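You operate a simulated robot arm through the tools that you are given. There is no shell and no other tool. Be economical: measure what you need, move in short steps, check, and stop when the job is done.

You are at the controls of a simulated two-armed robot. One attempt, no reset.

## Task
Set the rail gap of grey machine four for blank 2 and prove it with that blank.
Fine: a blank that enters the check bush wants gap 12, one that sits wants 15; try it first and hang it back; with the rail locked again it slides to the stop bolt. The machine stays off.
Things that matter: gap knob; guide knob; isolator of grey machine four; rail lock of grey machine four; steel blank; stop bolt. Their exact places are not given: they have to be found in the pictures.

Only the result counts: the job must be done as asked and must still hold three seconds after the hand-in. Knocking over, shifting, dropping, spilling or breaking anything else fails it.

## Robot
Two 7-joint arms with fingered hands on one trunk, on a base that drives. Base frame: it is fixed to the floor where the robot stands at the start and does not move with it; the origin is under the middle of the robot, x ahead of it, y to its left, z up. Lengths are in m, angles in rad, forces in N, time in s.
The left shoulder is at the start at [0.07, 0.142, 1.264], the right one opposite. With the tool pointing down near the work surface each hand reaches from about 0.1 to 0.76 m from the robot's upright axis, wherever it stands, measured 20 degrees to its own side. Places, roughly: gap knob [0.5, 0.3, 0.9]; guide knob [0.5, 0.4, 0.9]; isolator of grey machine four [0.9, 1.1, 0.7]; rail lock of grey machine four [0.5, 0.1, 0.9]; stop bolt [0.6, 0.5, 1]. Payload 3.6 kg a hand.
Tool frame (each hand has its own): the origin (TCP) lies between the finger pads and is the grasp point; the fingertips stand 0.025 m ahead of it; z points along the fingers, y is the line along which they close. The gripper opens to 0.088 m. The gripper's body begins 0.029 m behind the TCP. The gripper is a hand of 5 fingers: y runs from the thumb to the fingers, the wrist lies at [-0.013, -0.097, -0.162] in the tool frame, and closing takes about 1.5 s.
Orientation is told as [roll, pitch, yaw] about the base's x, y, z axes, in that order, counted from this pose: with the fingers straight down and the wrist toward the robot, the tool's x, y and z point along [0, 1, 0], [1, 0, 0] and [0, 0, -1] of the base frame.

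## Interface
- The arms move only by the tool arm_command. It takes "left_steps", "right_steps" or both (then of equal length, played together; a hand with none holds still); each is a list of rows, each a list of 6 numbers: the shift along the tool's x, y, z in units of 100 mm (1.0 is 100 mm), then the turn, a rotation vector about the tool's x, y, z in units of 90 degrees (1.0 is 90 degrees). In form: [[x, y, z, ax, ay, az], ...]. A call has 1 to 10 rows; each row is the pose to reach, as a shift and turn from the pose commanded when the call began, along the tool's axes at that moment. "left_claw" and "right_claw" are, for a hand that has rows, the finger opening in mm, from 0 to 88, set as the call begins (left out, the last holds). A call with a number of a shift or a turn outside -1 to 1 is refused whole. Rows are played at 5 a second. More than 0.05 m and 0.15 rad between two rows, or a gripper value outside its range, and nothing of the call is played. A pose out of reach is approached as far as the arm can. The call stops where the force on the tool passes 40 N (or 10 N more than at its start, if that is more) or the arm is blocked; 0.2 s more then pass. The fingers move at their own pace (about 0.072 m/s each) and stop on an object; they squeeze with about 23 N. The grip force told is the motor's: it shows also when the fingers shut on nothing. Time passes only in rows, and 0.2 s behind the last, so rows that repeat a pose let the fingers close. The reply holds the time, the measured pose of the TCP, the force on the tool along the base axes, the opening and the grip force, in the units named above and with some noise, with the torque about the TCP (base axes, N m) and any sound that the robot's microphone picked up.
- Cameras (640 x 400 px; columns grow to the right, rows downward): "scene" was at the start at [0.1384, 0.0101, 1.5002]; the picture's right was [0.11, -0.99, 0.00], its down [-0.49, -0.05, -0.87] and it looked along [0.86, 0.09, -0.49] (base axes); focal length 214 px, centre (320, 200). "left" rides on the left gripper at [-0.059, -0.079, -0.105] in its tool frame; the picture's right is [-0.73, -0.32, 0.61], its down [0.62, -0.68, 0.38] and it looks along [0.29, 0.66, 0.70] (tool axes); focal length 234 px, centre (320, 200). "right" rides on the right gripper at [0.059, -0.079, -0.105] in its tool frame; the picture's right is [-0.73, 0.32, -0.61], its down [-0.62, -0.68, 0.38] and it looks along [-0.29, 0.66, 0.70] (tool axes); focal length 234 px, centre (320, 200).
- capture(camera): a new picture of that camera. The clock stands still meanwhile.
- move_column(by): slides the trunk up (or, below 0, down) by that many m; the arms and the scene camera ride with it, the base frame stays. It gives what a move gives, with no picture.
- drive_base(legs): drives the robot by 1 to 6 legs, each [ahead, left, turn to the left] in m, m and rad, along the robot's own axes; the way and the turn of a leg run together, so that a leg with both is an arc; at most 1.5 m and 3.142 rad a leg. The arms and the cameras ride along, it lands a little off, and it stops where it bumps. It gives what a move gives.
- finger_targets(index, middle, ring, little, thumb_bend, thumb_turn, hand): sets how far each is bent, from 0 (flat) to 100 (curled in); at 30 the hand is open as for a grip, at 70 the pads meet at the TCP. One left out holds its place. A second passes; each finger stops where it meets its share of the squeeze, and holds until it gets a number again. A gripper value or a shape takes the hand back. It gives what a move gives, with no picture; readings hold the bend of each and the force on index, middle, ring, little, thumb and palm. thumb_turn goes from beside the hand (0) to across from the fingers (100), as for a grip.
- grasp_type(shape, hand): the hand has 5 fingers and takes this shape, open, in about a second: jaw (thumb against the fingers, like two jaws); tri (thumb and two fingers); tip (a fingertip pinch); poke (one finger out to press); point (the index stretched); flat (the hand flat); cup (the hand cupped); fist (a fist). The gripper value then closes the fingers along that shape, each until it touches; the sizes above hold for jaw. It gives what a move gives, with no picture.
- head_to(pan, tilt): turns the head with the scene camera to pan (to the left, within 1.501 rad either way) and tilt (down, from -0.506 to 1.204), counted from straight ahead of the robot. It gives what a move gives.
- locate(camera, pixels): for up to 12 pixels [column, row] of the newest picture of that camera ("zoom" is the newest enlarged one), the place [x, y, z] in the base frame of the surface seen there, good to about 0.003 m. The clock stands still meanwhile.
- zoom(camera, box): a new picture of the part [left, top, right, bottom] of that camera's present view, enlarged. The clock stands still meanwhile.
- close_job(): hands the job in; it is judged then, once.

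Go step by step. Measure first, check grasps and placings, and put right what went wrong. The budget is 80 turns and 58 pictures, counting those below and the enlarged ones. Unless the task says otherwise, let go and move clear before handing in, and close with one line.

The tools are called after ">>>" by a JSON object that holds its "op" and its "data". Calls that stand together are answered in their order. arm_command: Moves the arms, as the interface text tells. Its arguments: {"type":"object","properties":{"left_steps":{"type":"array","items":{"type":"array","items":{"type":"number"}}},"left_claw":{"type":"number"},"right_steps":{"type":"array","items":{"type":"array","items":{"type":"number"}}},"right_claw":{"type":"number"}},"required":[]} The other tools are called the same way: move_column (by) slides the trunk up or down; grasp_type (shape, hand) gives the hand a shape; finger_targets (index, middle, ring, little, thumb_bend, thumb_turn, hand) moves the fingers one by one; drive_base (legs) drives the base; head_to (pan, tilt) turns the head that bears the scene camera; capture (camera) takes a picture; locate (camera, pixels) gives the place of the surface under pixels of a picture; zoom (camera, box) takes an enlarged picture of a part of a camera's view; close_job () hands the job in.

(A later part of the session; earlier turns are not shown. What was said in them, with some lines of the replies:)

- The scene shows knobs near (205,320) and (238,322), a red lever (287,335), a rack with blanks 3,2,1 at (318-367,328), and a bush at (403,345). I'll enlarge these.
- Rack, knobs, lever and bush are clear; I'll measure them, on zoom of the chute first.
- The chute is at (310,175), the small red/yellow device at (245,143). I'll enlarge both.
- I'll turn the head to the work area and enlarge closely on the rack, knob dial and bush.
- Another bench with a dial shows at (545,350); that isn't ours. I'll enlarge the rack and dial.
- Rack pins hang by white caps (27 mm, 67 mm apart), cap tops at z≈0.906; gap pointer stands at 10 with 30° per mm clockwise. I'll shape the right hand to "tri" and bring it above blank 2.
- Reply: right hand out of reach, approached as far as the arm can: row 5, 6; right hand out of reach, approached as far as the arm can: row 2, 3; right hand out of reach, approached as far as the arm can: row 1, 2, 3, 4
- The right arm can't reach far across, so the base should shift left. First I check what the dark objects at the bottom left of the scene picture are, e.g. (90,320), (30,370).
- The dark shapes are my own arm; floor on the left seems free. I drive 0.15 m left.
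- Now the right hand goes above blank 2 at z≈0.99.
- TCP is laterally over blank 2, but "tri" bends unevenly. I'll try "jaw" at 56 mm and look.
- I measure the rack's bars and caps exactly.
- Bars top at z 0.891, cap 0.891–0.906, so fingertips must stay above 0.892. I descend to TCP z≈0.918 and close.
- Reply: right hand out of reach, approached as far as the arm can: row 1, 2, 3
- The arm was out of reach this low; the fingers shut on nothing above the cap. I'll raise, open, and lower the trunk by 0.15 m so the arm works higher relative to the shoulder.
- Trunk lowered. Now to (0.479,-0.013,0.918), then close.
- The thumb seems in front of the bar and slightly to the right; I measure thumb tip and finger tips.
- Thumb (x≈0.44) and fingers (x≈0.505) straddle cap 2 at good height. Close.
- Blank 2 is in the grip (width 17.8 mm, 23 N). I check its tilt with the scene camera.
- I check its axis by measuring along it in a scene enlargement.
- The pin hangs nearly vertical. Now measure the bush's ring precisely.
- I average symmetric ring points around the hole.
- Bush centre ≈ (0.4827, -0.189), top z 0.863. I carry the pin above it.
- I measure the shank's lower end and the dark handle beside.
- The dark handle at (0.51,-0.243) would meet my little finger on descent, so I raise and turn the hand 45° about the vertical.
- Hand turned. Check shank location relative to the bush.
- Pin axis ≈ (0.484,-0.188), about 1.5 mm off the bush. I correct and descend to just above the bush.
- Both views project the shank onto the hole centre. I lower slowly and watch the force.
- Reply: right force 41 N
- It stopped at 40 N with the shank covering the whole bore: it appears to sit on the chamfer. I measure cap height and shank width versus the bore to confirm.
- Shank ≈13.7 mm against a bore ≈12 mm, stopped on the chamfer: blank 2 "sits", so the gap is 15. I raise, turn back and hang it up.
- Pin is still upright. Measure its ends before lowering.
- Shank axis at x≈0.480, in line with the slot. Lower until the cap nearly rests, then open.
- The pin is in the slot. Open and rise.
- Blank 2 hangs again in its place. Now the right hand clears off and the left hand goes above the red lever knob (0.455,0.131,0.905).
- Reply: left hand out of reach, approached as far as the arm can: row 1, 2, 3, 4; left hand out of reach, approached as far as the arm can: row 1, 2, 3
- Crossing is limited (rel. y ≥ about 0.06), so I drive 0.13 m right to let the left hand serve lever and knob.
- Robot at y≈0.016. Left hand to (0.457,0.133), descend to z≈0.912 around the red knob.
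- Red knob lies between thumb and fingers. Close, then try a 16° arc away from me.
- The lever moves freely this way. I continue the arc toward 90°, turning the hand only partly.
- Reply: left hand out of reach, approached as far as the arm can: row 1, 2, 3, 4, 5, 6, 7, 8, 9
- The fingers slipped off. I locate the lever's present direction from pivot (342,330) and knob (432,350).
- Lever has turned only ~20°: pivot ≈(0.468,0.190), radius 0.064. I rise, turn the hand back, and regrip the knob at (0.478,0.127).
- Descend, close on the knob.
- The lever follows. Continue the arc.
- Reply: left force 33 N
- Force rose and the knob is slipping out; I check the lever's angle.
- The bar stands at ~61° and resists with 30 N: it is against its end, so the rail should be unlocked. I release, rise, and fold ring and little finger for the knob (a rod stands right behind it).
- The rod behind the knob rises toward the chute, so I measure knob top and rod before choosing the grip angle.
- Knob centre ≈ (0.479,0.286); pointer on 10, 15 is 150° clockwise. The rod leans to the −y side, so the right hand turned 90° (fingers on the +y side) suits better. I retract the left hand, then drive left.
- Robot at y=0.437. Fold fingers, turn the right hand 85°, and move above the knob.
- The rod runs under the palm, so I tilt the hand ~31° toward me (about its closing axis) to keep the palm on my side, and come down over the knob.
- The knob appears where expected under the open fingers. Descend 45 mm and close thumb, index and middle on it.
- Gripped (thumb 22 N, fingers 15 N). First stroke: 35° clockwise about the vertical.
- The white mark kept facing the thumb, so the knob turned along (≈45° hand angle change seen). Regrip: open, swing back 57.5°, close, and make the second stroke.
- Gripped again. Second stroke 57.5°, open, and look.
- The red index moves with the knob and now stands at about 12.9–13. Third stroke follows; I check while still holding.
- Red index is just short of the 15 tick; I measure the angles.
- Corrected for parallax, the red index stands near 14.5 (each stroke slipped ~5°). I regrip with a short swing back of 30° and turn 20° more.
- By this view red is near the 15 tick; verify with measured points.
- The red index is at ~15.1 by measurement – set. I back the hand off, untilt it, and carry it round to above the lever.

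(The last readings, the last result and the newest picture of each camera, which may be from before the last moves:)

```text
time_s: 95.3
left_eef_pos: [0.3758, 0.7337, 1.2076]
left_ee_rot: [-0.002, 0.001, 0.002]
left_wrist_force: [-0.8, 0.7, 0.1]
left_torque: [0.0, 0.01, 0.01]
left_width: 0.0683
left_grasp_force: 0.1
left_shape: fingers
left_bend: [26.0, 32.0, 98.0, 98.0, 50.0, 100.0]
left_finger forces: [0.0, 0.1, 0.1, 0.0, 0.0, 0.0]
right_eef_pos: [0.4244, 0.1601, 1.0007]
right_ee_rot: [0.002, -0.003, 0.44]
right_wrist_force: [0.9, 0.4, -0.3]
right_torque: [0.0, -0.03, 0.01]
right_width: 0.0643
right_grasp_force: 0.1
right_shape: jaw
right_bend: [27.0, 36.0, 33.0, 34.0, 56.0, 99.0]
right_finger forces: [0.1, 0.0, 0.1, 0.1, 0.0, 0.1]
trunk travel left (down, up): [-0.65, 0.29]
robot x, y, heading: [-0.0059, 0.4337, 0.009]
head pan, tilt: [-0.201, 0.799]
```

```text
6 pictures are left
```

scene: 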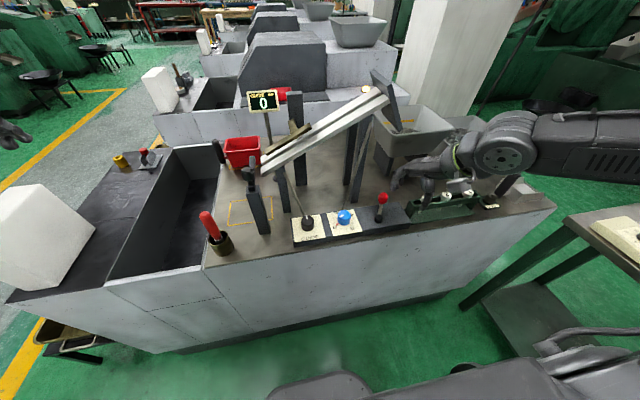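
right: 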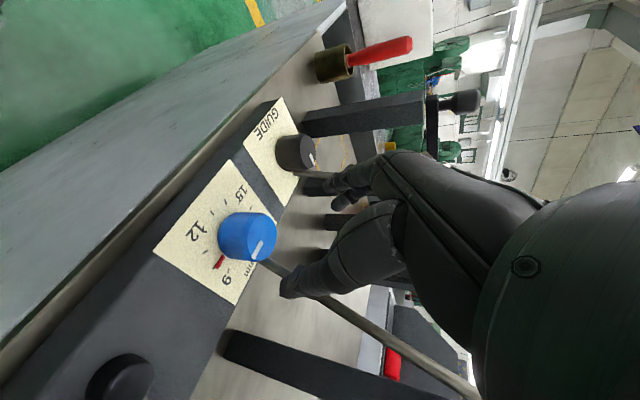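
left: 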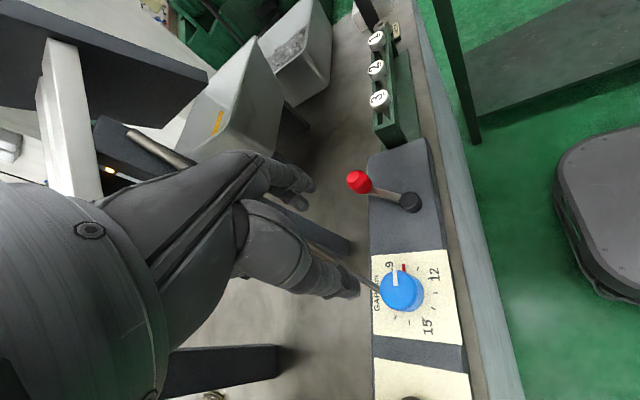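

Good overview: lever knob (382,198), chute from (263,168) up to (380,95). Locate them all (no picture cost).

>>> {"op": "locate", "data": {"camera": "scene", "pixels": [[382, 197], [380, 217], [345, 127], [349, 124], [341, 123], [352, 129], [370, 103], [374, 99], [380, 103], [300, 152], [270, 160], [278, 165]]}}

>>> {"op": "locate", "data": {"camera": "scene", "pixels": [[251, 163], [253, 178], [285, 140], [300, 130], [262, 160], [385, 85], [395, 125], [378, 72], [344, 213], [307, 222], [366, 93], [360, 110]]}}

>>> {"op": "zoom", "data": {"camera": "scene", "box": [240, 70, 416, 180]}}

```text
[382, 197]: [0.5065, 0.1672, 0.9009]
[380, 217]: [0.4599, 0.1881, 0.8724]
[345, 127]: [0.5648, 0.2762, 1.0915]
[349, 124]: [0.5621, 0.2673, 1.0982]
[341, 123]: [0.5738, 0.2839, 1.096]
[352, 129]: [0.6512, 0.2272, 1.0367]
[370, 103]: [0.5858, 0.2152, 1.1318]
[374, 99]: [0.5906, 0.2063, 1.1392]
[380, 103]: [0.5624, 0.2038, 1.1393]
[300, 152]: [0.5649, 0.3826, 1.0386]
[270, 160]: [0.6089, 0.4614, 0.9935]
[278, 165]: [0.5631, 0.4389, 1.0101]
```

```text
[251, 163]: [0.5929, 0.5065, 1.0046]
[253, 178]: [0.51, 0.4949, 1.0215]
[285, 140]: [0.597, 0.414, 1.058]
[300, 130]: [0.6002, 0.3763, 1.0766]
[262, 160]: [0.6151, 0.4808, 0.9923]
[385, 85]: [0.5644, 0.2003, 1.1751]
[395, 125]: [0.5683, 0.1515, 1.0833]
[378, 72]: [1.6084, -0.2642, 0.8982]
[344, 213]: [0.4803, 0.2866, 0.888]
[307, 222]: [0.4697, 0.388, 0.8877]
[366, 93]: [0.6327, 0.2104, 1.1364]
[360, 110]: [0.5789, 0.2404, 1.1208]
```

```text
3.64 times, centred on (328, 125) of scene
```

zoom: 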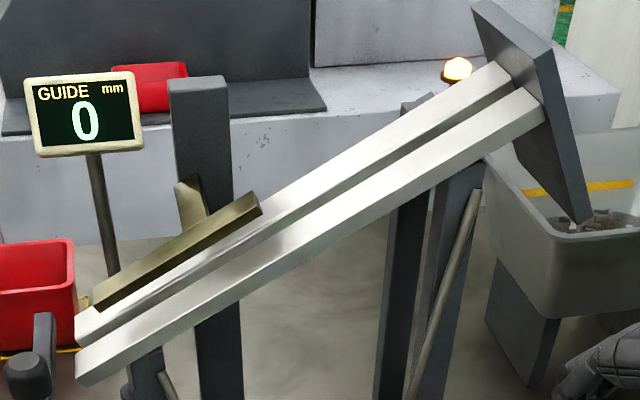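

The slot between the two rails is plainly open now. I locate rail edges along the slot.

>>> {"op": "locate", "data": {"camera": "zoom", "pixels": [[400, 140], [400, 152], [400, 172], [400, 190], [440, 118], [440, 130], [440, 150], [440, 168], [300, 205], [300, 230], [180, 275], [180, 300]]}}

>>> {"op": "locate", "data": {"camera": "zoom", "pixels": [[500, 78], [505, 90], [520, 105], [490, 120], [100, 328], [110, 345], [240, 205], [110, 298], [30, 360], [480, 105], [565, 160], [585, 210]]}}

```text
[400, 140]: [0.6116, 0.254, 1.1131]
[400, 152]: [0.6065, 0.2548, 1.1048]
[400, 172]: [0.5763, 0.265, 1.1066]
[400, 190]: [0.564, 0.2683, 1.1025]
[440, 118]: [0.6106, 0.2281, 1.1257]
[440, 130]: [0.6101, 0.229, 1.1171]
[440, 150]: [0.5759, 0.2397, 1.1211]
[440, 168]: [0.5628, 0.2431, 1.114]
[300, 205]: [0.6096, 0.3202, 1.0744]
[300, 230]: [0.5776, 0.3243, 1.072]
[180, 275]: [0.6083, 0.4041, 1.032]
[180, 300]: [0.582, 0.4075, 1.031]
```

```text
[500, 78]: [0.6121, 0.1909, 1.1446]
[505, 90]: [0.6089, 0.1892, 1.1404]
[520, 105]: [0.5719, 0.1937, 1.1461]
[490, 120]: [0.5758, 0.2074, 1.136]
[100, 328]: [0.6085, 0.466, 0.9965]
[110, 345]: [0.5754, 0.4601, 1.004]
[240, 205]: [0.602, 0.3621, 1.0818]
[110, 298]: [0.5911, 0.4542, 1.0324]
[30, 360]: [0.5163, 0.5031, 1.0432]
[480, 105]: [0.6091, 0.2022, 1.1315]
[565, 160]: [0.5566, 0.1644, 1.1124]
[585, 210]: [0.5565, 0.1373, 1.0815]
```

>>> {"op": "locate", "data": {"camera": "zoom", "pixels": [[400, 147], [400, 150], [400, 155], [400, 158], [400, 161], [400, 164], [440, 124], [440, 127], [440, 133], [440, 136], [440, 139], [440, 142]]}}

>>> {"op": "locate", "data": {"camera": "zoom", "pixels": [[300, 208], [300, 212], [300, 215], [300, 218], [300, 221], [300, 224], [180, 278], [180, 283], [180, 287], [180, 290], [180, 294], [180, 297]]}}

```text
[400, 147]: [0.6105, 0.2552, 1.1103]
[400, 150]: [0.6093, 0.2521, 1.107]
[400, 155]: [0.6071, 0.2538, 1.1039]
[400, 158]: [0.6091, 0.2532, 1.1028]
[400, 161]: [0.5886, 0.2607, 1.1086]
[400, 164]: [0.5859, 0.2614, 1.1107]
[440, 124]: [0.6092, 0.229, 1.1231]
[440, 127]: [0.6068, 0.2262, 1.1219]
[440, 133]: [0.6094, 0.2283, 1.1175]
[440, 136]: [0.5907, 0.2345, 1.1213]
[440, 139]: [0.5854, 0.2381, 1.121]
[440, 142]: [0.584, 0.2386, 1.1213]
```

```text
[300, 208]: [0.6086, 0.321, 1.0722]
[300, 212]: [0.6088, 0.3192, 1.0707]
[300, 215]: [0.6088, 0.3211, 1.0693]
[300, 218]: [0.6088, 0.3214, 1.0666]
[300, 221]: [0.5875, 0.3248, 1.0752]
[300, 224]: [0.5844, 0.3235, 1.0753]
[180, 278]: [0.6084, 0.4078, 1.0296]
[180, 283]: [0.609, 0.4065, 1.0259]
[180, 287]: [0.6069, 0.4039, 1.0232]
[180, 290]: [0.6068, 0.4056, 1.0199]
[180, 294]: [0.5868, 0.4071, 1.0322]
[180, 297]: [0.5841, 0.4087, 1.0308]
```

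Near rail edge x≈0.590, far rail face ≈0.6085, slot centre ≈0.599. Now lock the lever: lower to z 0.945, move over its knob, descend, and grip.

>>> {"op": "arm_command", "data": {"right_steps": [[0, 0, 0.3, 0, 0, 0], [0, 0, 0.55, 0, 0, 0], [-0.2, 0.42, 0.55, 0, 0, 0], [-0.394, 0.838, 0.55, 0, 0, 0], [-0.394, 0.838, 0.75, 0, 0, 0], [-0.394, 0.838, 0.92, 0, 0, 0], [-0.394, 0.838, 0.92, 0, 0, 0]]}}

>>> {"op": "arm_command", "data": {"right_steps": [[0, 0, 0, 0, 0, 0], [0, 0, 0, 0, 0, 0], [0, 0, 0, 0, 0, 0], [0, 0, 0, 0, 0, 0], [0, 0, 0, 0, 0, 0], [0, 0, 0, 0, 0, 0], [0, 0, 0, 0, 0, 0]], "right_claw": 5}}

```text
time_s: 96.9
left_eef_pos: [0.3754, 0.7334, 1.2078]
left_ee_rot: [-0.001, 0.0, 0.002]
left_wrist_force: [-0.4, 0.4, -0.8]
left_torque: [0.01, 0.0, 0.01]
left_width: 0.0682
left_grasp_force: 0.1
left_shape: fingers
left_bend: [26.0, 32.0, 98.0, 98.0, 50.0, 100.0]
left_finger forces: [0.0, 0.0, 0.0, 0.0, 0.0, 0.1]
right_eef_pos: [0.5203, 0.16, 0.9088]
right_ee_rot: [0.003, -0.006, 0.44]
right_wrist_force: [-0.2, -0.9, -0.5]
right_torque: [-0.04, 0.04, 0.01]
right_width: 0.0642
right_grasp_force: 0.1
right_shape: jaw
right_bend: [27.0, 36.0, 33.0, 34.0, 56.0, 99.0]
right_finger forces: [0.0, 0.1, 0.0, 0.0, 0.0, 0.0]
trunk travel left (down, up): [-0.65, 0.29]
robot x, y, heading: [-0.0036, 0.437, 0.01]
head pan, tilt: [-0.201, 0.799]
```

```text
time_s: 98.5
left_eef_pos: [0.376, 0.7324, 1.208]
left_ee_rot: [-0.001, -0.001, 0.002]
left_wrist_force: [-0.3, -0.6, 0.3]
left_torque: [0.0, 0.01, 0.0]
left_width: 0.0678
left_grasp_force: 0.1
left_shape: fingers
left_bend: [26.0, 32.0, 98.0, 98.0, 50.0, 100.0]
left_finger forces: [0.0, 0.1, 0.0, 0.0, 0.0, 0.1]
right_eef_pos: [0.5192, 0.1581, 0.9086]
right_ee_rot: [0.003, -0.006, 0.439]
right_wrist_force: [-6.8, -3.7, -1.8]
right_torque: [-0.08, 0.13, -0.01]
right_width: 0.0154
right_grasp_force: 22.9
right_shape: jaw
right_bend: [73.0, 65.0, 70.0, 70.0, 73.0, 100.0]
right_finger forces: [10.6, 4.5, 0.0, 0.1, 22.2, 0.1]
trunk travel left (down, up): [-0.65, 0.29]
robot x, y, heading: [0.0023, 0.4373, 0.0]
head pan, tilt: [-0.201, 0.799]
```

Gripped. Sweep the lever back along its arc to the locked end.

>>> {"op": "arm_command", "data": {"right_steps": [[-0.046, -0.077, 0, 0, 0, 0], [-0.08, -0.159, 0, 0, 0, 0], [-0.103, -0.245, 0, 0, 0, 0], [-0.114, -0.334, 0, 0, 0, 0], [-0.111, -0.423, 0, 0, 0, 0], [-0.098, -0.511, 0, 0, 0, 0], [-0.071, -0.597, 0, 0, 0, 0], [-0.033, -0.677, 0, 0, 0, 0], [0.016, -0.752, 0, 0, 0, 0], [0.044, -0.788, 0, 0, 0, 0]]}}

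```text
time_s: 100.8
left_eef_pos: [0.3778, 0.7297, 1.2082]
left_ee_rot: [-0.001, -0.001, 0.0]
left_wrist_force: [0.1, -0.2, -0.1]
left_torque: [-0.02, 0.0, 0.01]
left_width: 0.0682
left_grasp_force: 0.1
left_shape: fingers
left_bend: [26.0, 32.0, 98.0, 98.0, 50.0, 100.0]
left_finger forces: [0.0, 0.1, 0.0, 0.0, 0.0, 0.0]
right_eef_pos: [0.4506, 0.1231, 0.906]
right_ee_rot: [-0.004, -0.003, 0.433]
right_wrist_force: [10.4, -24.5, -2.6]
right_torque: [-0.57, -0.33, -0.43]
right_width: 0.0132
right_grasp_force: 22.9
right_shape: jaw
right_bend: [72.0, 72.0, 70.0, 70.0, 79.0, 92.0]
right_finger forces: [23.5, 22.1, 0.0, 0.0, 20.6, 0.0]
trunk travel left (down, up): [-0.65, 0.29]
robot x, y, heading: [0.0004, 0.4341, 0.002]
head pan, tilt: [-0.201, 0.799]
stopped in row 10 (right hand): the force on the tool passed its limit (the readings are from after the stop); the commanded pose is now the measured one
```

The lever is back at its original angle (≈-13°), against its end. Release, lift, straighten the hand, and drive back toward the rack; meanwhile locate the post and guard near the chute.

>>> {"op": "arm_command", "data": {"right_steps": [[0, 0, 0, 0, 0, 0], [0, 0, 0, 0, 0, 0], [0, 0, 0, 0, 0, 0], [0, 0, -0.3, 0, 0, 0], [0, 0, -0.7, 0, 0, 0.07], [0, 0, -0.8, 0, 0, 0.14], [0, 0, -0.8, 0, 0, 0.21], [0, 0, -0.8, 0, 0, 0.276], [0, 0, -0.8, 0, 0, 0.276]], "right_claw": 66}}

>>> {"op": "drive_base", "data": {"legs": [[0, -0.285, 0]]}}

>>> {"op": "locate", "data": {"camera": "zoom", "pixels": [[200, 85], [200, 110], [190, 195], [255, 208], [180, 240], [120, 300], [475, 15], [535, 60], [580, 200], [30, 355], [45, 325], [215, 180]]}}

```text
time_s: 102.8
left_eef_pos: [0.376, 0.7332, 1.2081]
left_ee_rot: [-0.001, 0.001, 0.001]
left_wrist_force: [0.5, 0.2, 0.7]
left_torque: [-0.01, -0.02, 0.0]
left_width: 0.0681
left_grasp_force: 0.1
left_shape: fingers
left_bend: [26.0, 32.0, 98.0, 98.0, 50.0, 100.0]
left_finger forces: [0.0, 0.1, 0.1, 0.0, 0.1, 0.1]
right_eef_pos: [0.4472, 0.129, 0.9898]
right_ee_rot: [0.001, -0.008, 0.003]
right_wrist_force: [0.5, 0.1, 0.6]
right_torque: [0.01, 0.06, 0.02]
right_width: 0.0656
right_grasp_force: 0.0
right_shape: jaw
right_bend: [27.0, 36.0, 33.0, 34.0, 54.0, 99.0]
right_finger forces: [0.1, 0.0, 0.0, 0.1, 0.1, 0.1]
trunk travel left (down, up): [-0.65, 0.29]
robot x, y, heading: [0.001, 0.44, 0.002]
head pan, tilt: [-0.201, 0.799]
```

```text
time_s: 104.7
left_eef_pos: [0.377, 0.4523, 1.2076]
left_ee_rot: [0.0, 0.0, 0.002]
left_wrist_force: [0.3, 0.3, -0.6]
left_torque: [0.0, 0.01, 0.0]
left_width: 0.0683
left_grasp_force: 0.0
left_shape: fingers
left_bend: [26.0, 32.0, 98.0, 98.0, 50.0, 100.0]
left_finger forces: [0.0, 0.0, 0.1, 0.1, 0.0, 0.1]
right_eef_pos: [0.4478, -0.1518, 0.9884]
right_ee_rot: [0.003, -0.005, 0.003]
right_wrist_force: [0.0, -0.2, -0.9]
right_torque: [0.02, -0.04, 0.02]
right_width: 0.0655
right_grasp_force: 0.2
right_shape: jaw
right_bend: [27.0, 36.0, 33.0, 34.0, 54.0, 99.0]
right_finger forces: [0.0, 0.0, 0.0, 0.0, 0.1, 0.0]
trunk travel left (down, up): [-0.65, 0.29]
robot x, y, heading: [-0.002, 0.154, 0.002]
head pan, tilt: [-0.201, 0.799]
```

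```text
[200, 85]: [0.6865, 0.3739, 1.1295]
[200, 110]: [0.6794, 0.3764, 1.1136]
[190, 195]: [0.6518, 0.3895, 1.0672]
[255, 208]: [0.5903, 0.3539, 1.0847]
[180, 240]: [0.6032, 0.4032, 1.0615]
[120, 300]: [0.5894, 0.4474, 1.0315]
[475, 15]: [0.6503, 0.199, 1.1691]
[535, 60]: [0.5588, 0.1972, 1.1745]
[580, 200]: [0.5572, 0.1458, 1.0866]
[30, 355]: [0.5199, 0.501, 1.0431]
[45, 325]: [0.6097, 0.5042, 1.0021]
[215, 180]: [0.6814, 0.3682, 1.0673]
```

Next: right hand to blank 2 (0.479,-0.0135), descend to z 0.918 and grip as before.

>>> {"op": "arm_command", "data": {"right_steps": [[0.4, 0.15, 0, 0, 0, 0], [0.8, 0.31, 0, 0, 0, 0], [1.0, 0.31, 0, 0, 0, 0]], "right_claw": 60}}

>>> {"op": "arm_command", "data": {"right_steps": [[0.38, 0, 0, 0, 0, 0], [0.38, 0, 0.3, 0, 0, 0], [0.38, 0, 0.5, 0, 0, 0], [0.38, 0, 0.5, 0, 0, 0]]}}

```text
time_s: 105.5
left_eef_pos: [0.3768, 0.4525, 1.2088]
left_ee_rot: [0.0, -0.001, 0.001]
left_wrist_force: [-0.4, 0.9, -0.3]
left_torque: [-0.01, 0.02, -0.03]
left_width: 0.0677
left_grasp_force: 0.1
left_shape: fingers
left_bend: [26.0, 32.0, 98.0, 98.0, 50.0, 100.0]
left_finger forces: [0.1, 0.1, 0.0, 0.0, 0.1, 0.0]
right_eef_pos: [0.4786, -0.0511, 0.9916]
right_ee_rot: [0.004, -0.005, 0.003]
right_wrist_force: [-0.1, 0.1, 0.1]
right_torque: [0.0, 0.01, 0.03]
right_width: 0.0604
right_grasp_force: 0.0
right_shape: jaw
right_bend: [28.0, 37.0, 34.0, 35.0, 59.0, 99.0]
right_finger forces: [0.1, 0.0, 0.0, 0.0, 0.0, 0.1]
trunk travel left (down, up): [-0.65, 0.29]
robot x, y, heading: [0.0003, 0.1572, 0.003]
head pan, tilt: [-0.201, 0.799]
```

```text
time_s: 106.5
left_eef_pos: [0.3758, 0.4526, 1.2078]
left_ee_rot: [-0.001, -0.001, 0.002]
left_wrist_force: [0.1, 0.2, -0.5]
left_torque: [0.0, -0.01, -0.04]
left_width: 0.068
left_grasp_force: 0.1
left_shape: fingers
left_bend: [26.0, 32.0, 98.0, 98.0, 50.0, 100.0]
left_finger forces: [0.1, 0.0, 0.0, 0.1, 0.0, 0.0]
right_eef_pos: [0.4788, -0.0132, 0.9396]
right_ee_rot: [0.002, -0.007, 0.003]
right_wrist_force: [0.6, 0.0, 0.5]
right_torque: [-0.01, -0.01, -0.02]
right_width: 0.0602
right_grasp_force: 0.0
right_shape: jaw
right_bend: [28.0, 38.0, 34.0, 35.0, 59.0, 99.0]
right_finger forces: [0.0, 0.0, 0.0, 0.0, 0.0, 0.0]
trunk travel left (down, up): [-0.65, 0.29]
robot x, y, heading: [-0.0036, 0.1575, -0.004]
head pan, tilt: [-0.201, 0.799]
```

I check position and the lever with one picture.

>>> {"op": "capture", "data": {"camera": "right"}}

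```text
4 pictures are left
```

right: 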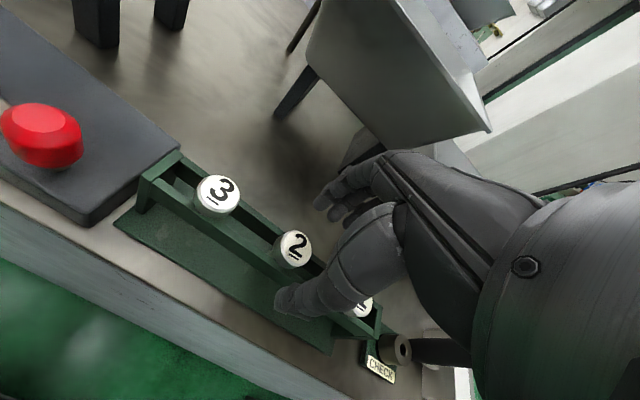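

>>> {"op": "locate", "data": {"camera": "right", "pixels": [[295, 247], [216, 192], [40, 125], [40, 150], [10, 130], [75, 130], [287, 298], [325, 200]]}}

>>> {"op": "arm_command", "data": {"right_steps": [[0, 0, 0.1, 0, 0, 0], [0, 0, 0.215, 0, 0, 0], [0, 0, 0.215, 0, 0, 0]]}}

>>> {"op": "arm_command", "data": {"right_steps": [[0, 0, 0, 0, 0, 0], [0, 0, 0, 0, 0, 0], [0, 0, 0, 0, 0, 0], [0, 0, 0, 0, 0, 0], [0, 0, 0, 0, 0, 0], [0, 0, 0, 0, 0, 0], [0, 0, 0, 0, 0, 0], [0, 0, 0, 0, 0, 0]], "right_claw": 5}}

```text
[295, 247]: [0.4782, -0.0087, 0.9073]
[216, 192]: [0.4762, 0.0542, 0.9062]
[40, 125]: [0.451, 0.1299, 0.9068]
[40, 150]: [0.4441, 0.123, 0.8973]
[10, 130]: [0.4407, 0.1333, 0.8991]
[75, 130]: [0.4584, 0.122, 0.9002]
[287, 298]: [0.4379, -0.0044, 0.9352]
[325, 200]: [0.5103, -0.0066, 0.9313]
```

```text
time_s: 107.3
left_eef_pos: [0.3776, 0.4521, 1.2079]
left_ee_rot: [-0.002, 0.0, 0.002]
left_wrist_force: [-0.3, -0.6, -0.4]
left_torque: [-0.03, 0.0, -0.02]
left_width: 0.0678
left_grasp_force: 0.0
left_shape: fingers
left_bend: [26.0, 32.0, 98.0, 98.0, 50.0, 100.0]
left_finger forces: [0.0, 0.0, 0.0, 0.0, 0.0, 0.1]
right_eef_pos: [0.4795, -0.0134, 0.9174]
right_ee_rot: [0.001, -0.007, 0.002]
right_wrist_force: [0.4, 1.0, 0.2]
right_torque: [-0.02, -0.01, -0.03]
right_width: 0.0604
right_grasp_force: 0.2
right_shape: jaw
right_bend: [28.0, 38.0, 34.0, 35.0, 59.0, 99.0]
right_finger forces: [0.1, 0.1, 0.1, 0.0, 0.1, 0.0]
trunk travel left (down, up): [-0.65, 0.29]
robot x, y, heading: [0.0003, 0.1527, 0.007]
head pan, tilt: [-0.201, 0.799]
```

```text
time_s: 109.1
left_eef_pos: [0.3761, 0.4527, 1.209]
left_ee_rot: [-0.002, -0.004, 0.0]
left_wrist_force: [-0.1, 0.0, 0.5]
left_torque: [-0.01, 0.01, 0.01]
left_width: 0.0679
left_grasp_force: 0.1
left_shape: fingers
left_bend: [26.0, 32.0, 98.0, 98.0, 50.0, 100.0]
left_finger forces: [0.0, 0.0, 0.0, 0.0, 0.0, 0.0]
right_eef_pos: [0.4782, -0.0136, 0.9176]
right_ee_rot: [0.002, -0.008, 0.004]
right_wrist_force: [-2.2, 1.0, 0.2]
right_torque: [0.04, 0.04, 0.06]
right_width: 0.0184
right_grasp_force: 22.8
right_shape: jaw
right_bend: [73.0, 58.0, 65.0, 63.0, 75.0, 100.0]
right_finger forces: [12.3, 6.9, 0.1, 0.0, 20.0, 0.0]
trunk travel left (down, up): [-0.65, 0.29]
robot x, y, heading: [-0.0025, 0.156, 0.004]
head pan, tilt: [-0.201, 0.799]
```

Gripped again. Lift to z≈1.2, draw back a little, and drive left.

>>> {"op": "arm_command", "data": {"right_steps": [[0, 0, -0.3, 0, 0, 0], [0, 0, -0.6, 0, 0, 0], [0, 0, -0.9, 0, 0, 0], [0, 0, -1.0, 0, 0, 0]]}}

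>>> {"op": "arm_command", "data": {"right_steps": [[0, -0.1, -0.4, 0, 0, 0], [0, -0.3, -0.8, 0, 0, 0], [0, -0.5, -1.0, 0, 0, 0]]}}

>>> {"op": "arm_command", "data": {"right_steps": [[0, -0.1, -0.4, 0, 0, 0], [0, -0.1, -0.85, 0, 0, 0], [0, -0.1, -0.85, 0, 0, 0]]}}

>>> {"op": "drive_base", "data": {"legs": [[0, 0.28, 0]]}}

```text
time_s: 110.1
left_eef_pos: [0.3782, 0.4519, 1.2076]
left_ee_rot: [-0.003, 0.0, 0.002]
left_wrist_force: [-0.4, -0.2, 0.0]
left_torque: [0.0, -0.02, 0.02]
left_width: 0.0682
left_grasp_force: 0.1
left_shape: fingers
left_bend: [26.0, 32.0, 98.0, 98.0, 50.0, 100.0]
left_finger forces: [0.0, 0.0, 0.1, 0.0, 0.0, 0.0]
right_eef_pos: [0.4793, -0.0137, 1.0188]
right_ee_rot: [0.002, -0.005, 0.004]
right_wrist_force: [0.0, 0.2, -1.4]
right_torque: [-0.01, -0.03, -0.02]
right_width: 0.0179
right_grasp_force: 23.2
right_shape: jaw
right_bend: [73.0, 59.0, 65.0, 63.0, 75.0, 100.0]
right_finger forces: [14.2, 5.5, 0.0, 0.1, 19.0, 0.0]
trunk travel left (down, up): [-0.65, 0.29]
robot x, y, heading: [-0.0013, 0.1574, 0.002]
head pan, tilt: [-0.201, 0.799]
```

```text
time_s: 110.9
left_eef_pos: [0.3764, 0.4519, 1.2077]
left_ee_rot: [-0.001, -0.003, 0.001]
left_wrist_force: [-0.1, 0.4, -0.3]
left_torque: [0.0, 0.01, -0.07]
left_width: 0.0683
left_grasp_force: 0.0
left_shape: fingers
left_bend: [26.0, 32.0, 98.0, 98.0, 50.0, 100.0]
left_finger forces: [0.1, 0.0, 0.0, 0.0, 0.0, 0.0]
right_eef_pos: [0.4262, -0.0142, 1.1185]
right_ee_rot: [0.001, -0.008, 0.003]
right_wrist_force: [-0.8, 0.8, -0.2]
right_torque: [-0.01, 0.02, 0.0]
right_width: 0.0181
right_grasp_force: 23.0
right_shape: jaw
right_bend: [73.0, 59.0, 65.0, 63.0, 75.0, 100.0]
right_finger forces: [14.4, 5.3, 0.0, 0.0, 19.0, 0.1]
trunk travel left (down, up): [-0.65, 0.29]
robot x, y, heading: [-0.0015, 0.1567, 0.004]
head pan, tilt: [-0.201, 0.799]
```

```text
time_s: 111.7
left_eef_pos: [0.3775, 0.4523, 1.2078]
left_ee_rot: [-0.001, 0.0, 0.003]
left_wrist_force: [0.6, 0.3, 0.3]
left_torque: [-0.02, 0.04, -0.01]
left_width: 0.0682
left_grasp_force: 0.1
left_shape: fingers
left_bend: [26.0, 32.0, 98.0, 98.0, 50.0, 100.0]
left_finger forces: [0.1, 0.0, 0.0, 0.0, 0.1, 0.1]
right_eef_pos: [0.4182, -0.0173, 1.2028]
right_ee_rot: [0.001, -0.004, 0.003]
right_wrist_force: [-0.2, -0.1, -1.8]
right_torque: [0.04, 0.04, 0.0]
right_width: 0.0183
right_grasp_force: 23.3
right_shape: jaw
right_bend: [73.0, 59.0, 65.0, 63.0, 76.0, 100.0]
right_finger forces: [14.4, 5.4, 0.0, 0.0, 19.0, 0.0]
trunk travel left (down, up): [-0.65, 0.29]
robot x, y, heading: [-0.0023, 0.1545, 0.001]
head pan, tilt: [-0.201, 0.799]
```

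```text
time_s: 113.7
left_eef_pos: [0.3767, 0.7351, 1.209]
left_ee_rot: [-0.001, 0.0, 0.002]
left_wrist_force: [-0.6, -1.4, -0.1]
left_torque: [-0.02, 0.03, 0.0]
left_width: 0.0684
left_grasp_force: 0.2
left_shape: fingers
left_bend: [26.0, 32.0, 98.0, 98.0, 50.0, 100.0]
left_finger forces: [0.0, 0.1, 0.0, 0.0, 0.0, 0.0]
right_eef_pos: [0.4174, 0.2661, 1.2047]
right_ee_rot: [0.004, -0.007, 0.003]
right_wrist_force: [0.0, 0.3, -1.3]
right_torque: [0.0, 0.01, 0.02]
right_width: 0.0183
right_grasp_force: 22.6
right_shape: jaw
right_bend: [73.0, 59.0, 65.0, 63.0, 76.0, 100.0]
right_finger forces: [14.4, 5.4, 0.0, 0.0, 19.0, 0.1]
trunk travel left (down, up): [-0.65, 0.29]
robot x, y, heading: [-0.0026, 0.4407, 0.001]
head pan, tilt: [-0.201, 0.799]
```

Now tilt the hand 29° so the pin stands square to the sloping rails, and move over the slot.

>>> {"op": "arm_command", "data": {"right_steps": [[0, 0, 0, 0, -0.08, 0], [0, 0, 0, 0, -0.16, 0], [0, 0, 0, 0, -0.24, 0], [0, 0, 0, 0, -0.318, 0], [0, 0, 0, 0, -0.318, 0]]}}

>>> {"op": "arm_command", "data": {"right_steps": [[0.42, 0, -0.12, 0, 0, 0], [0.42, 0.4, -0.12, 0, 0, 0], [0.42, 0.8, -0.12, 0, 0, 0], [0.42, 1.0, -0.12, 0, 0, 0]]}}

>>> {"op": "arm_command", "data": {"right_steps": [[0, 0.4, 0, 0, 0, 0], [0, 0.7, 0, 0, 0, 0], [0, 0.8, 0, 0, 0, 0], [0, 0.8, 0, 0, 0, 0]]}}

>>> {"op": "head_to", "data": {"pan": -0.2, "tilt": 0.45}}

>>> {"op": "zoom", "data": {"camera": "scene", "box": [256, 130, 416, 230]}}

```text
time_s: 114.9
left_eef_pos: [0.3762, 0.7367, 1.2089]
left_ee_rot: [-0.001, 0.001, 0.002]
left_wrist_force: [0.4, -0.1, 0.3]
left_torque: [-0.01, 0.01, 0.0]
left_width: 0.068
left_grasp_force: 0.0
left_shape: fingers
left_bend: [26.0, 32.0, 98.0, 98.0, 50.0, 100.0]
left_finger forces: [0.1, 0.0, 0.0, 0.1, 0.0, 0.0]
right_eef_pos: [0.4126, 0.2468, 1.1951]
right_ee_rot: [-0.496, -0.008, 0.008]
right_wrist_force: [-0.4, 0.1, -2.0]
right_torque: [0.03, -0.01, 0.0]
right_width: 0.0179
right_grasp_force: 22.5
right_shape: jaw
right_bend: [73.0, 59.0, 65.0, 63.0, 76.0, 100.0]
right_finger forces: [14.7, 5.4, 0.0, 0.0, 18.9, 0.0]
right hand out of reach, approached as far as the arm can: row 4, 5
trunk travel left (down, up): [-0.65, 0.29]
robot x, y, heading: [0.0015, 0.4436, 0.005]
head pan, tilt: [-0.201, 0.799]
```

```text
time_s: 115.9
left_eef_pos: [0.3765, 0.7361, 1.2086]
left_ee_rot: [-0.001, -0.003, 0.001]
left_wrist_force: [-0.4, 1.1, -0.1]
left_torque: [0.02, -0.02, 0.01]
left_width: 0.0684
left_grasp_force: 0.0
left_shape: fingers
left_bend: [26.0, 32.0, 98.0, 98.0, 50.0, 100.0]
left_finger forces: [0.0, 0.0, 0.0, 0.0, 0.0, 0.0]
right_eef_pos: [0.4971, 0.2422, 1.1706]
right_ee_rot: [-0.493, -0.009, 0.011]
right_wrist_force: [1.4, -0.3, -2.1]
right_torque: [0.03, 0.0, 0.0]
right_width: 0.0182
right_grasp_force: 22.9
right_shape: jaw
right_bend: [73.0, 59.0, 65.0, 63.0, 76.0, 100.0]
right_finger forces: [14.7, 5.5, 0.0, 0.0, 19.1, 0.1]
right hand out of reach, approached as far as the arm can: row 1, 2, 3, 4
trunk travel left (down, up): [-0.65, 0.29]
robot x, y, heading: [0.0023, 0.441, 0.001]
head pan, tilt: [-0.201, 0.799]
```

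```text
time_s: 116.8
left_eef_pos: [0.3668, 0.7384, 1.2096]
left_ee_rot: [-0.001, -0.008, 0.002]
left_wrist_force: [-0.2, 0.4, 0.1]
left_torque: [0.01, -0.05, 0.04]
left_width: 0.0682
left_grasp_force: 0.1
left_shape: fingers
left_bend: [26.0, 32.0, 98.0, 98.0, 50.0, 100.0]
left_finger forces: [0.1, 0.0, 0.0, 0.0, 0.0, 0.0]
right_eef_pos: [0.5585, 0.223, 1.1655]
right_ee_rot: [-0.495, -0.007, 0.006]
right_wrist_force: [-29.5, 8.4, -0.9]
right_torque: [-0.01, 0.06, -0.6]
right_width: 0.0177
right_grasp_force: 23.0
right_shape: jaw
right_bend: [73.0, 61.0, 71.0, 74.0, 75.0, 100.0]
right_finger forces: [12.1, 5.7, 5.5, 17.3, 24.3, 0.0]
right hand out of reach, approached as far as the arm can: row 1, 2, 3, 4
trunk travel left (down, up): [-0.65, 0.29]
robot x, y, heading: [-0.0036, 0.4368, 0.006]
head pan, tilt: [-0.201, 0.799]
stopped in row 4 (right hand): the force on the tool passed its limit (the readings are from after the stop); the commanded pose is now the measured one
```

```text
time_s: 117.6
left_eef_pos: [0.3661, 0.7381, 1.2102]
left_ee_rot: [-0.004, -0.008, 0.001]
left_wrist_force: [-0.2, 0.9, 0.0]
left_torque: [-0.01, -0.01, -0.03]
left_width: 0.0682
left_grasp_force: 0.1
left_shape: fingers
left_bend: [26.0, 32.0, 98.0, 98.0, 50.0, 100.0]
left_finger forces: [0.0, 0.0, 0.0, 0.0, 0.1, 0.0]
right_eef_pos: [0.5595, 0.2223, 1.1653]
right_ee_rot: [-0.497, -0.006, 0.009]
right_wrist_force: [-36.2, 10.4, -6.5]
right_torque: [0.2, 0.13, -0.7]
right_width: 0.0177
right_grasp_force: 23.0
right_shape: jaw
right_bend: [73.0, 61.0, 71.0, 74.0, 75.0, 100.0]
right_finger forces: [11.7, 4.7, 7.7, 21.2, 25.4, 0.0]
trunk travel left (down, up): [-0.65, 0.29]
robot x, y, heading: [-0.0011, 0.4426, 0.006]
head pan, tilt: [-0.201, 0.45]
```

```text
4.00 times, centred on (336, 180) of scene
```

zoom: 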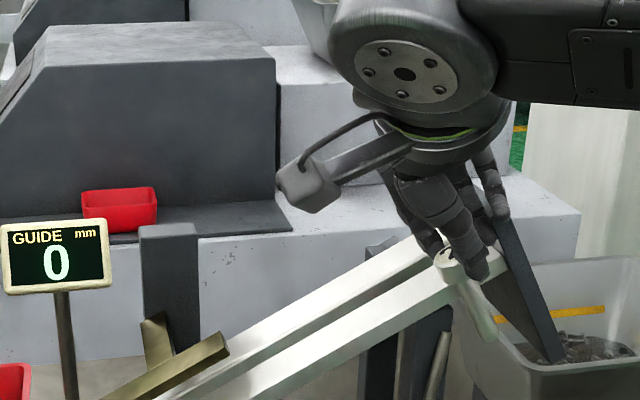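

The reach limit let the hand drift uphill, touching the plate with the little finger. Back straight off, then shift the base further left.

>>> {"op": "arm_command", "data": {"right_steps": [[0, -0.1, 0, 0, 0, 0], [0, -0.4, 0, 0, 0, 0], [0, -0.8, -0.2, 0, 0, 0], [0, -1.0, -0.4, 0, 0, 0]]}}

>>> {"op": "drive_base", "data": {"legs": [[0, 0.15, 0]]}}

```text
time_s: 118.6
left_eef_pos: [0.375, 0.7368, 1.2077]
left_ee_rot: [-0.005, 0.001, 0.001]
left_wrist_force: [1.5, 0.7, -0.7]
left_torque: [-0.02, -0.01, -0.04]
left_width: 0.0679
left_grasp_force: 0.1
left_shape: fingers
left_bend: [26.0, 32.0, 98.0, 98.0, 50.0, 100.0]
left_finger forces: [0.0, 0.0, 0.0, 0.0, 0.0, 0.1]
right_eef_pos: [0.4688, 0.2398, 1.1953]
right_ee_rot: [-0.49, -0.004, 0.011]
right_wrist_force: [-0.6, -0.3, -2.3]
right_torque: [-0.02, -0.03, 0.03]
right_width: 0.0175
right_grasp_force: 22.7
right_shape: jaw
right_bend: [73.0, 60.0, 71.0, 71.0, 76.0, 100.0]
right_finger forces: [14.6, 6.4, 0.0, 0.0, 19.0, 0.1]
trunk travel left (down, up): [-0.65, 0.29]
robot x, y, heading: [-0.0003, 0.4371, 0.001]
head pan, tilt: [-0.201, 0.45]
```

```text
time_s: 120.0
left_eef_pos: [0.3743, 0.8841, 1.2081]
left_ee_rot: [0.001, -0.002, 0.003]
left_wrist_force: [0.0, -0.4, 0.5]
left_torque: [0.02, 0.01, -0.01]
left_width: 0.0681
left_grasp_force: 0.1
left_shape: fingers
left_bend: [26.0, 32.0, 98.0, 98.0, 50.0, 100.0]
left_finger forces: [0.0, 0.0, 0.0, 0.0, 0.0, 0.0]
right_eef_pos: [0.4683, 0.385, 1.1959]
right_ee_rot: [-0.487, -0.004, 0.012]
right_wrist_force: [0.4, 0.2, -1.0]
right_torque: [0.04, 0.03, -0.02]
right_width: 0.0176
right_grasp_force: 22.5
right_shape: jaw
right_bend: [73.0, 60.0, 71.0, 71.0, 76.0, 100.0]
right_finger forces: [14.7, 6.3, 0.0, 0.0, 19.1, 0.1]
trunk travel left (down, up): [-0.65, 0.29]
robot x, y, heading: [-0.0036, 0.5853, 0.009]
head pan, tilt: [-0.201, 0.45]
```

Clear again, still held. Move to (0.468,0.305,1.188), then forward over the slot, checking reach.

>>> {"op": "arm_command", "data": {"right_steps": [[-0.33, 0, 0.22, 0, 0, 0], [-0.669, 0, 0.446, 0, 0, 0], [-0.669, 0.3, 0.446, 0, 0, 0], [-0.669, 0.3, 0.446, 0, 0, 0]]}}

```text
time_s: 121.0
left_eef_pos: [0.3732, 0.8848, 1.2097]
left_ee_rot: [0.001, -0.002, 0.002]
left_wrist_force: [-0.7, -0.2, 0.3]
left_torque: [0.0, -0.02, -0.01]
left_width: 0.0681
left_grasp_force: 0.0
left_shape: fingers
left_bend: [26.0, 32.0, 98.0, 98.0, 50.0, 100.0]
left_finger forces: [0.1, 0.0, 0.0, 0.0, 0.0, 0.0]
right_eef_pos: [0.4995, 0.3077, 1.1882]
right_ee_rot: [-0.489, -0.003, 0.011]
right_wrist_force: [-0.1, 0.2, -0.5]
right_torque: [0.04, -0.01, 0.04]
right_width: 0.0179
right_grasp_force: 23.9
right_shape: jaw
right_bend: [73.0, 60.0, 71.0, 71.0, 76.0, 100.0]
right_finger forces: [14.8, 6.3, 0.1, 0.1, 18.9, 0.1]
trunk travel left (down, up): [-0.65, 0.29]
robot x, y, heading: [-0.0035, 0.5869, 0.007]
head pan, tilt: [-0.201, 0.45]
```

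Within reach now. Forward 0.099 m to above the slot, then look.

>>> {"op": "arm_command", "data": {"right_steps": [[0, 0.4, 0, 0, 0, 0], [0, 0.8, 0, 0, 0, 0], [0, 0.99, 0, 0, 0, 0], [0, 0.99, 0, 0, 0, 0]]}}

>>> {"op": "head_to", "data": {"pan": -0.35, "tilt": 0.45}}

>>> {"op": "zoom", "data": {"camera": "scene", "box": [240, 120, 400, 220]}}

```text
time_s: 122.0
left_eef_pos: [0.374, 0.8857, 1.2087]
left_ee_rot: [-0.001, -0.001, 0.003]
left_wrist_force: [-0.9, 1.1, -0.7]
left_torque: [-0.01, 0.03, 0.01]
left_width: 0.0681
left_grasp_force: 0.0
left_shape: fingers
left_bend: [26.0, 32.0, 98.0, 98.0, 50.0, 100.0]
left_finger forces: [0.1, 0.1, 0.0, 0.1, 0.0, 0.1]
right_eef_pos: [0.5975, 0.3111, 1.1895]
right_ee_rot: [-0.491, -0.004, 0.011]
right_wrist_force: [0.4, -0.3, -1.2]
right_torque: [-0.03, -0.02, 0.0]
right_width: 0.0179
right_grasp_force: 22.6
right_shape: jaw
right_bend: [73.0, 60.0, 71.0, 71.0, 76.0, 100.0]
right_finger forces: [14.8, 6.3, 0.0, 0.0, 18.8, 0.1]
trunk travel left (down, up): [-0.65, 0.29]
robot x, y, heading: [-0.0018, 0.5888, 0.01]
head pan, tilt: [-0.201, 0.45]
```

```text
time_s: 122.7
left_eef_pos: [0.3745, 0.8856, 1.2078]
left_ee_rot: [-0.003, -0.001, 0.004]
left_wrist_force: [-0.6, 0.1, -0.4]
left_torque: [0.0, -0.03, 0.03]
left_width: 0.0681
left_grasp_force: 0.0
left_shape: fingers
left_bend: [26.0, 32.0, 98.0, 98.0, 50.0, 100.0]
left_finger forces: [0.0, 0.1, 0.1, 0.0, 0.0, 0.0]
right_eef_pos: [0.5973, 0.3108, 1.1889]
right_ee_rot: [-0.488, -0.003, 0.012]
right_wrist_force: [-0.1, -0.3, -1.4]
right_torque: [0.02, 0.01, 0.02]
right_width: 0.0176
right_grasp_force: 22.6
right_shape: jaw
right_bend: [73.0, 60.0, 71.0, 71.0, 76.0, 100.0]
right_finger forces: [14.8, 6.2, 0.0, 0.0, 18.8, 0.0]
trunk travel left (down, up): [-0.65, 0.29]
robot x, y, heading: [-0.004, 0.5878, 0.003]
head pan, tilt: [-0.351, 0.45]
```

```text
4.00 times, centred on (320, 170) of scene
```

zoom: 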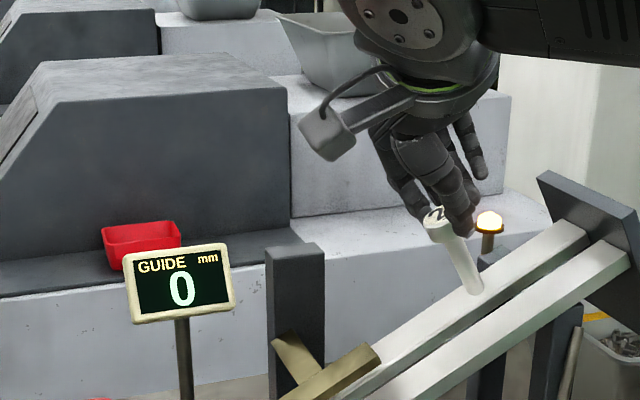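

Pin hovers above the rails. Measure pin and slot from this view.

>>> {"op": "locate", "data": {"camera": "zoom", "pixels": [[476, 284], [468, 268], [459, 248], [435, 228], [450, 232], [440, 213], [430, 212], [500, 300], [510, 310], [470, 320], [480, 330], [505, 285]]}}

>>> {"op": "locate", "data": {"camera": "zoom", "pixels": [[470, 280], [483, 284], [460, 305], [468, 308], [474, 311], [478, 313], [484, 316], [490, 320], [440, 325], [448, 330], [455, 335], [462, 340]]}}

```text
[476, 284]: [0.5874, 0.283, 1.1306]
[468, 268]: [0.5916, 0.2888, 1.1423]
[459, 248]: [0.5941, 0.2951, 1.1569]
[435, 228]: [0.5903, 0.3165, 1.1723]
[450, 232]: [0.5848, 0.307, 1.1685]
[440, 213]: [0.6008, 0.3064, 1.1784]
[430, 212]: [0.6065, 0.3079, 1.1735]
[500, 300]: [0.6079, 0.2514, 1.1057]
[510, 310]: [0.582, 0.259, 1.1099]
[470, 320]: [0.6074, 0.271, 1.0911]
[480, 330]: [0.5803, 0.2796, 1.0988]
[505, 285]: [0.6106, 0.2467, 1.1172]
```

```text
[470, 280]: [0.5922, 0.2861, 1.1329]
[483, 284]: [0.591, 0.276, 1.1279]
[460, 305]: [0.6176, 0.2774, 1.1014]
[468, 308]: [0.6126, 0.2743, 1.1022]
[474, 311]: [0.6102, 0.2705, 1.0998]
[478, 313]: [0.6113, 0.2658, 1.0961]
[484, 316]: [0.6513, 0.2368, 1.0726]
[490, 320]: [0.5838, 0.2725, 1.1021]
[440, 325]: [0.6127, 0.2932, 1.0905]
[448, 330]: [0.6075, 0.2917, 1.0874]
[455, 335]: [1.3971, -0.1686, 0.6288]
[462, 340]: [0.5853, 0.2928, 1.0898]
```

Pin lean toward me ≈3–4°; I correct by −3° and +2 mm, then lower along the pin axis.

>>> {"op": "arm_command", "data": {"right_steps": [[0, 0.02, 0, -0.035, 0, 0], [0, 0.02, 0.15, -0.035, 0, 0], [0, 0.02, 0.3, -0.035, 0, 0], [0, 0.02, 0.4, -0.035, 0, 0], [0, 0.02, 0.5, -0.035, 0, 0], [0, 0.02, 0.57, -0.035, 0, 0], [0, 0.02, 0.62, -0.035, 0, 0]]}}

```text
time_s: 124.2
left_eef_pos: [0.3727, 0.8861, 1.2086]
left_ee_rot: [-0.002, -0.001, 0.004]
left_wrist_force: [0.1, 0.9, -0.3]
left_torque: [-0.02, -0.01, 0.0]
left_width: 0.0679
left_grasp_force: 0.1
left_shape: fingers
left_bend: [26.0, 32.0, 98.0, 98.0, 50.0, 100.0]
left_finger forces: [0.1, 0.1, 0.0, 0.0, 0.0, 0.1]
right_eef_pos: [0.6, 0.2794, 1.1348]
right_ee_rot: [-0.49, -0.053, 0.038]
right_wrist_force: [-2.0, 0.3, 0.3]
right_torque: [0.02, 0.03, -0.05]
right_width: 0.0176
right_grasp_force: 23.6
right_shape: jaw
right_bend: [73.0, 60.0, 71.0, 71.0, 76.0, 100.0]
right_finger forces: [14.5, 5.6, 0.0, 0.0, 19.7, 0.0]
trunk travel left (down, up): [-0.65, 0.29]
robot x, y, heading: [-0.0056, 0.5894, 0.011]
head pan, tilt: [-0.351, 0.45]
```

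The pin went into the slot without force. Lower 2 mm more and release.

>>> {"op": "arm_command", "data": {"right_steps": [[0, 0, 0.02, 0, 0, 0], [0, 0, 0.02, 0, 0, 0]]}}

>>> {"op": "arm_command", "data": {"right_steps": [[0, 0, 0, 0, 0, 0], [0, 0, 0, 0, 0, 0], [0, 0, 0, 0, 0, 0], [0, 0, 0, 0, 0, 0], [0, 0, 0, 0, 0, 0], [0, 0, -0.2, 0, 0, 0], [0, 0, -0.5, 0, 0, 0], [0, 0, -0.8, 0, 0, 0]], "right_claw": 70}}

>>> {"op": "zoom", "data": {"camera": "scene", "box": [192, 120, 400, 250]}}

```text
time_s: 124.8
left_eef_pos: [0.3746, 0.8854, 1.2085]
left_ee_rot: [-0.002, -0.001, 0.002]
left_wrist_force: [-0.5, -0.3, 0.0]
left_torque: [0.0, 0.03, 0.03]
left_width: 0.0682
left_grasp_force: 0.1
left_shape: fingers
left_bend: [26.0, 32.0, 98.0, 98.0, 50.0, 100.0]
left_finger forces: [0.0, 0.0, 0.0, 0.0, 0.0, 0.1]
right_eef_pos: [0.601, 0.2786, 1.1319]
right_ee_rot: [-0.489, -0.052, 0.039]
right_wrist_force: [-1.5, -0.1, -0.6]
right_torque: [0.02, 0.07, -0.03]
right_width: 0.0176
right_grasp_force: 23.4
right_shape: jaw
right_bend: [73.0, 60.0, 71.0, 71.0, 76.0, 100.0]
right_finger forces: [14.3, 5.6, 0.0, 0.1, 19.7, 0.1]
trunk travel left (down, up): [-0.65, 0.29]
robot x, y, heading: [-0.0007, 0.5894, 0.004]
head pan, tilt: [-0.351, 0.45]
```

```text
time_s: 126.7
left_eef_pos: [0.3748, 0.8852, 1.2075]
left_ee_rot: [-0.001, -0.002, 0.004]
left_wrist_force: [0.5, 0.7, 0.5]
left_torque: [0.01, -0.01, 0.02]
left_width: 0.068
left_grasp_force: 0.0
left_shape: fingers
left_bend: [26.0, 32.0, 98.0, 98.0, 50.0, 100.0]
left_finger forces: [0.0, 0.0, 0.0, 0.0, 0.0, 0.0]
right_eef_pos: [0.5965, 0.3187, 1.2036]
right_ee_rot: [-0.491, -0.052, 0.039]
right_wrist_force: [-0.3, -0.3, 0.6]
right_torque: [-0.01, -0.02, 0.04]
right_width: 0.0696
right_grasp_force: 0.0
right_shape: jaw
right_bend: [27.0, 34.0, 32.0, 33.0, 50.0, 99.0]
right_finger forces: [0.1, 0.0, 0.0, 0.1, 0.0, 0.0]
trunk travel left (down, up): [-0.65, 0.29]
robot x, y, heading: [-0.0008, 0.5892, 0.004]
head pan, tilt: [-0.351, 0.45]
```

```text
3.08 times, centred on (296, 185) of scene
```

zoom: 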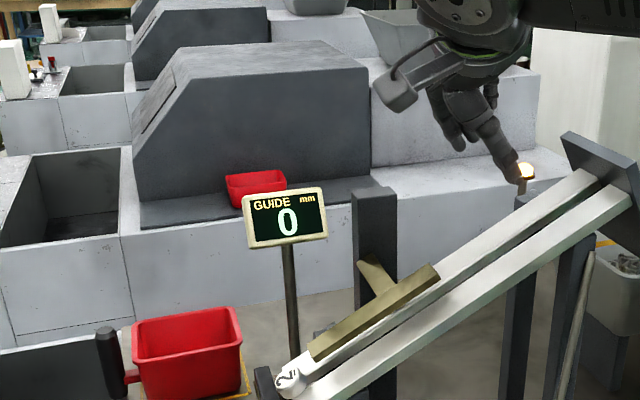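

Blank 2 (at (287,380)) has slid under the guide to the stop bolt. I locate it and withdraw the hand.

>>> {"op": "locate", "data": {"camera": "zoom", "pixels": [[287, 377], [297, 367], [265, 380], [300, 390]]}}

>>> {"op": "arm_command", "data": {"right_steps": [[0, -0.4, -0.1, 0, 0, 0], [0, -0.8, -0.2, 0, 0, 0], [0, -1.0, -0.2, 0, 0, 0]]}}

>>> {"op": "arm_command", "data": {"right_steps": [[0, -0.4, 0, 0, 0, 0], [0, -0.8, 0, 0, 0, 0], [0, -1.0, 0, 0, 0, 0]]}}

>>> {"op": "head_to", "data": {"pan": -0.4, "tilt": 0.6}}

>>> {"op": "zoom", "data": {"camera": "scene", "box": [200, 110, 440, 260]}}

```text
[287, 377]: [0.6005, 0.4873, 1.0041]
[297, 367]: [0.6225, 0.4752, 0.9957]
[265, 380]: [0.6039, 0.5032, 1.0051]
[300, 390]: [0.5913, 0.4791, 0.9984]
```

```text
time_s: 127.5
left_eef_pos: [0.3751, 0.8843, 1.2081]
left_ee_rot: [0.0, -0.002, 0.004]
left_wrist_force: [0.4, 0.0, -0.2]
left_torque: [0.02, 0.02, -0.02]
left_width: 0.0682
left_grasp_force: 0.0
left_shape: fingers
left_bend: [26.0, 32.0, 98.0, 98.0, 50.0, 100.0]
left_finger forces: [0.1, 0.0, 0.0, 0.0, 0.0, 0.0]
right_eef_pos: [0.494, 0.3228, 1.2155]
right_ee_rot: [-0.489, -0.05, 0.037]
right_wrist_force: [0.2, 0.0, -1.1]
right_torque: [0.0, 0.0, -0.01]
right_width: 0.0697
right_grasp_force: 0.1
right_shape: jaw
right_bend: [27.0, 34.0, 32.0, 33.0, 50.0, 99.0]
right_finger forces: [0.0, 0.1, 0.0, 0.0, 0.0, 0.0]
trunk travel left (down, up): [-0.65, 0.29]
robot x, y, heading: [-0.0053, 0.588, 0.005]
head pan, tilt: [-0.351, 0.45]
```

```text
time_s: 128.2
left_eef_pos: [0.3741, 0.8852, 1.2085]
left_ee_rot: [-0.002, -0.001, 0.004]
left_wrist_force: [0.2, 0.1, -1.1]
left_torque: [0.0, 0.0, 0.0]
left_width: 0.0683
left_grasp_force: 0.1
left_shape: fingers
left_bend: [26.0, 32.0, 98.0, 98.0, 50.0, 100.0]
left_finger forces: [0.0, 0.1, 0.0, 0.1, 0.1, 0.0]
right_eef_pos: [0.3934, 0.3204, 1.2084]
right_ee_rot: [-0.487, -0.053, 0.038]
right_wrist_force: [-0.2, 0.3, 0.3]
right_torque: [0.03, 0.0, -0.01]
right_width: 0.0697
right_grasp_force: 0.2
right_shape: jaw
right_bend: [27.0, 34.0, 32.0, 33.0, 50.0, 99.0]
right_finger forces: [0.1, 0.1, 0.1, 0.0, 0.0, 0.0]
trunk travel left (down, up): [-0.65, 0.29]
robot x, y, heading: [-0.004, 0.5883, 0.005]
head pan, tilt: [-0.351, 0.45]
```

```text
time_s: 128.9
left_eef_pos: [0.3747, 0.8857, 1.208]
left_ee_rot: [-0.002, -0.002, 0.004]
left_wrist_force: [0.3, -0.3, -0.4]
left_torque: [0.0, 0.03, -0.02]
left_width: 0.0681
left_grasp_force: 0.0
left_shape: fingers
left_bend: [26.0, 32.0, 98.0, 98.0, 50.0, 100.0]
left_finger forces: [0.0, 0.1, 0.0, 0.0, 0.0, 0.0]
right_eef_pos: [0.3945, 0.319, 1.2092]
right_ee_rot: [-0.49, -0.053, 0.039]
right_wrist_force: [-0.2, 0.3, -1.0]
right_torque: [-0.01, 0.02, 0.0]
right_width: 0.0699
right_grasp_force: 0.0
right_shape: jaw
right_bend: [27.0, 34.0, 32.0, 33.0, 50.0, 99.0]
right_finger forces: [0.1, 0.0, 0.0, 0.1, 0.0, 0.1]
trunk travel left (down, up): [-0.65, 0.29]
robot x, y, heading: [-0.006, 0.5873, 0.002]
head pan, tilt: [-0.4, 0.6]
```

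```text
2.67 times, centred on (320, 185) of scene
```

zoom: 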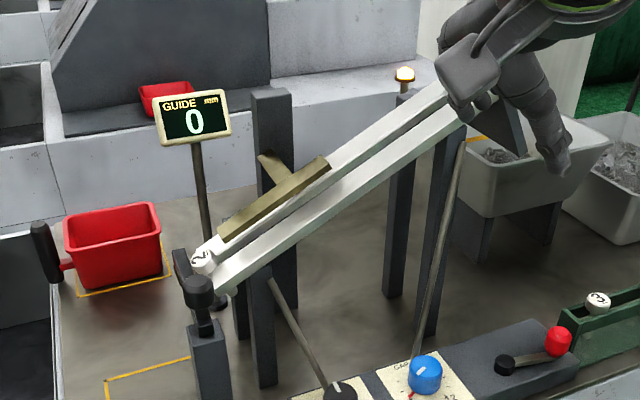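

Blank 2 rests at the stop bolt, the knob's red index is on 15, the lever is back at its locked end, and both hands are clear. Handing in.

>>> {"op": "close_job", "data": {}}

```text
The job is handed in.
```

I set the rail gap to 15 for blank 2, because it sat on the check bush instead of entering. With the lever back at its original locked position, blank 2 slid to the stop bolt. I never touched the isolator. My little finger pressed the plate at the top of the chute once, at about 36 N, and I saw no shift afterwards.
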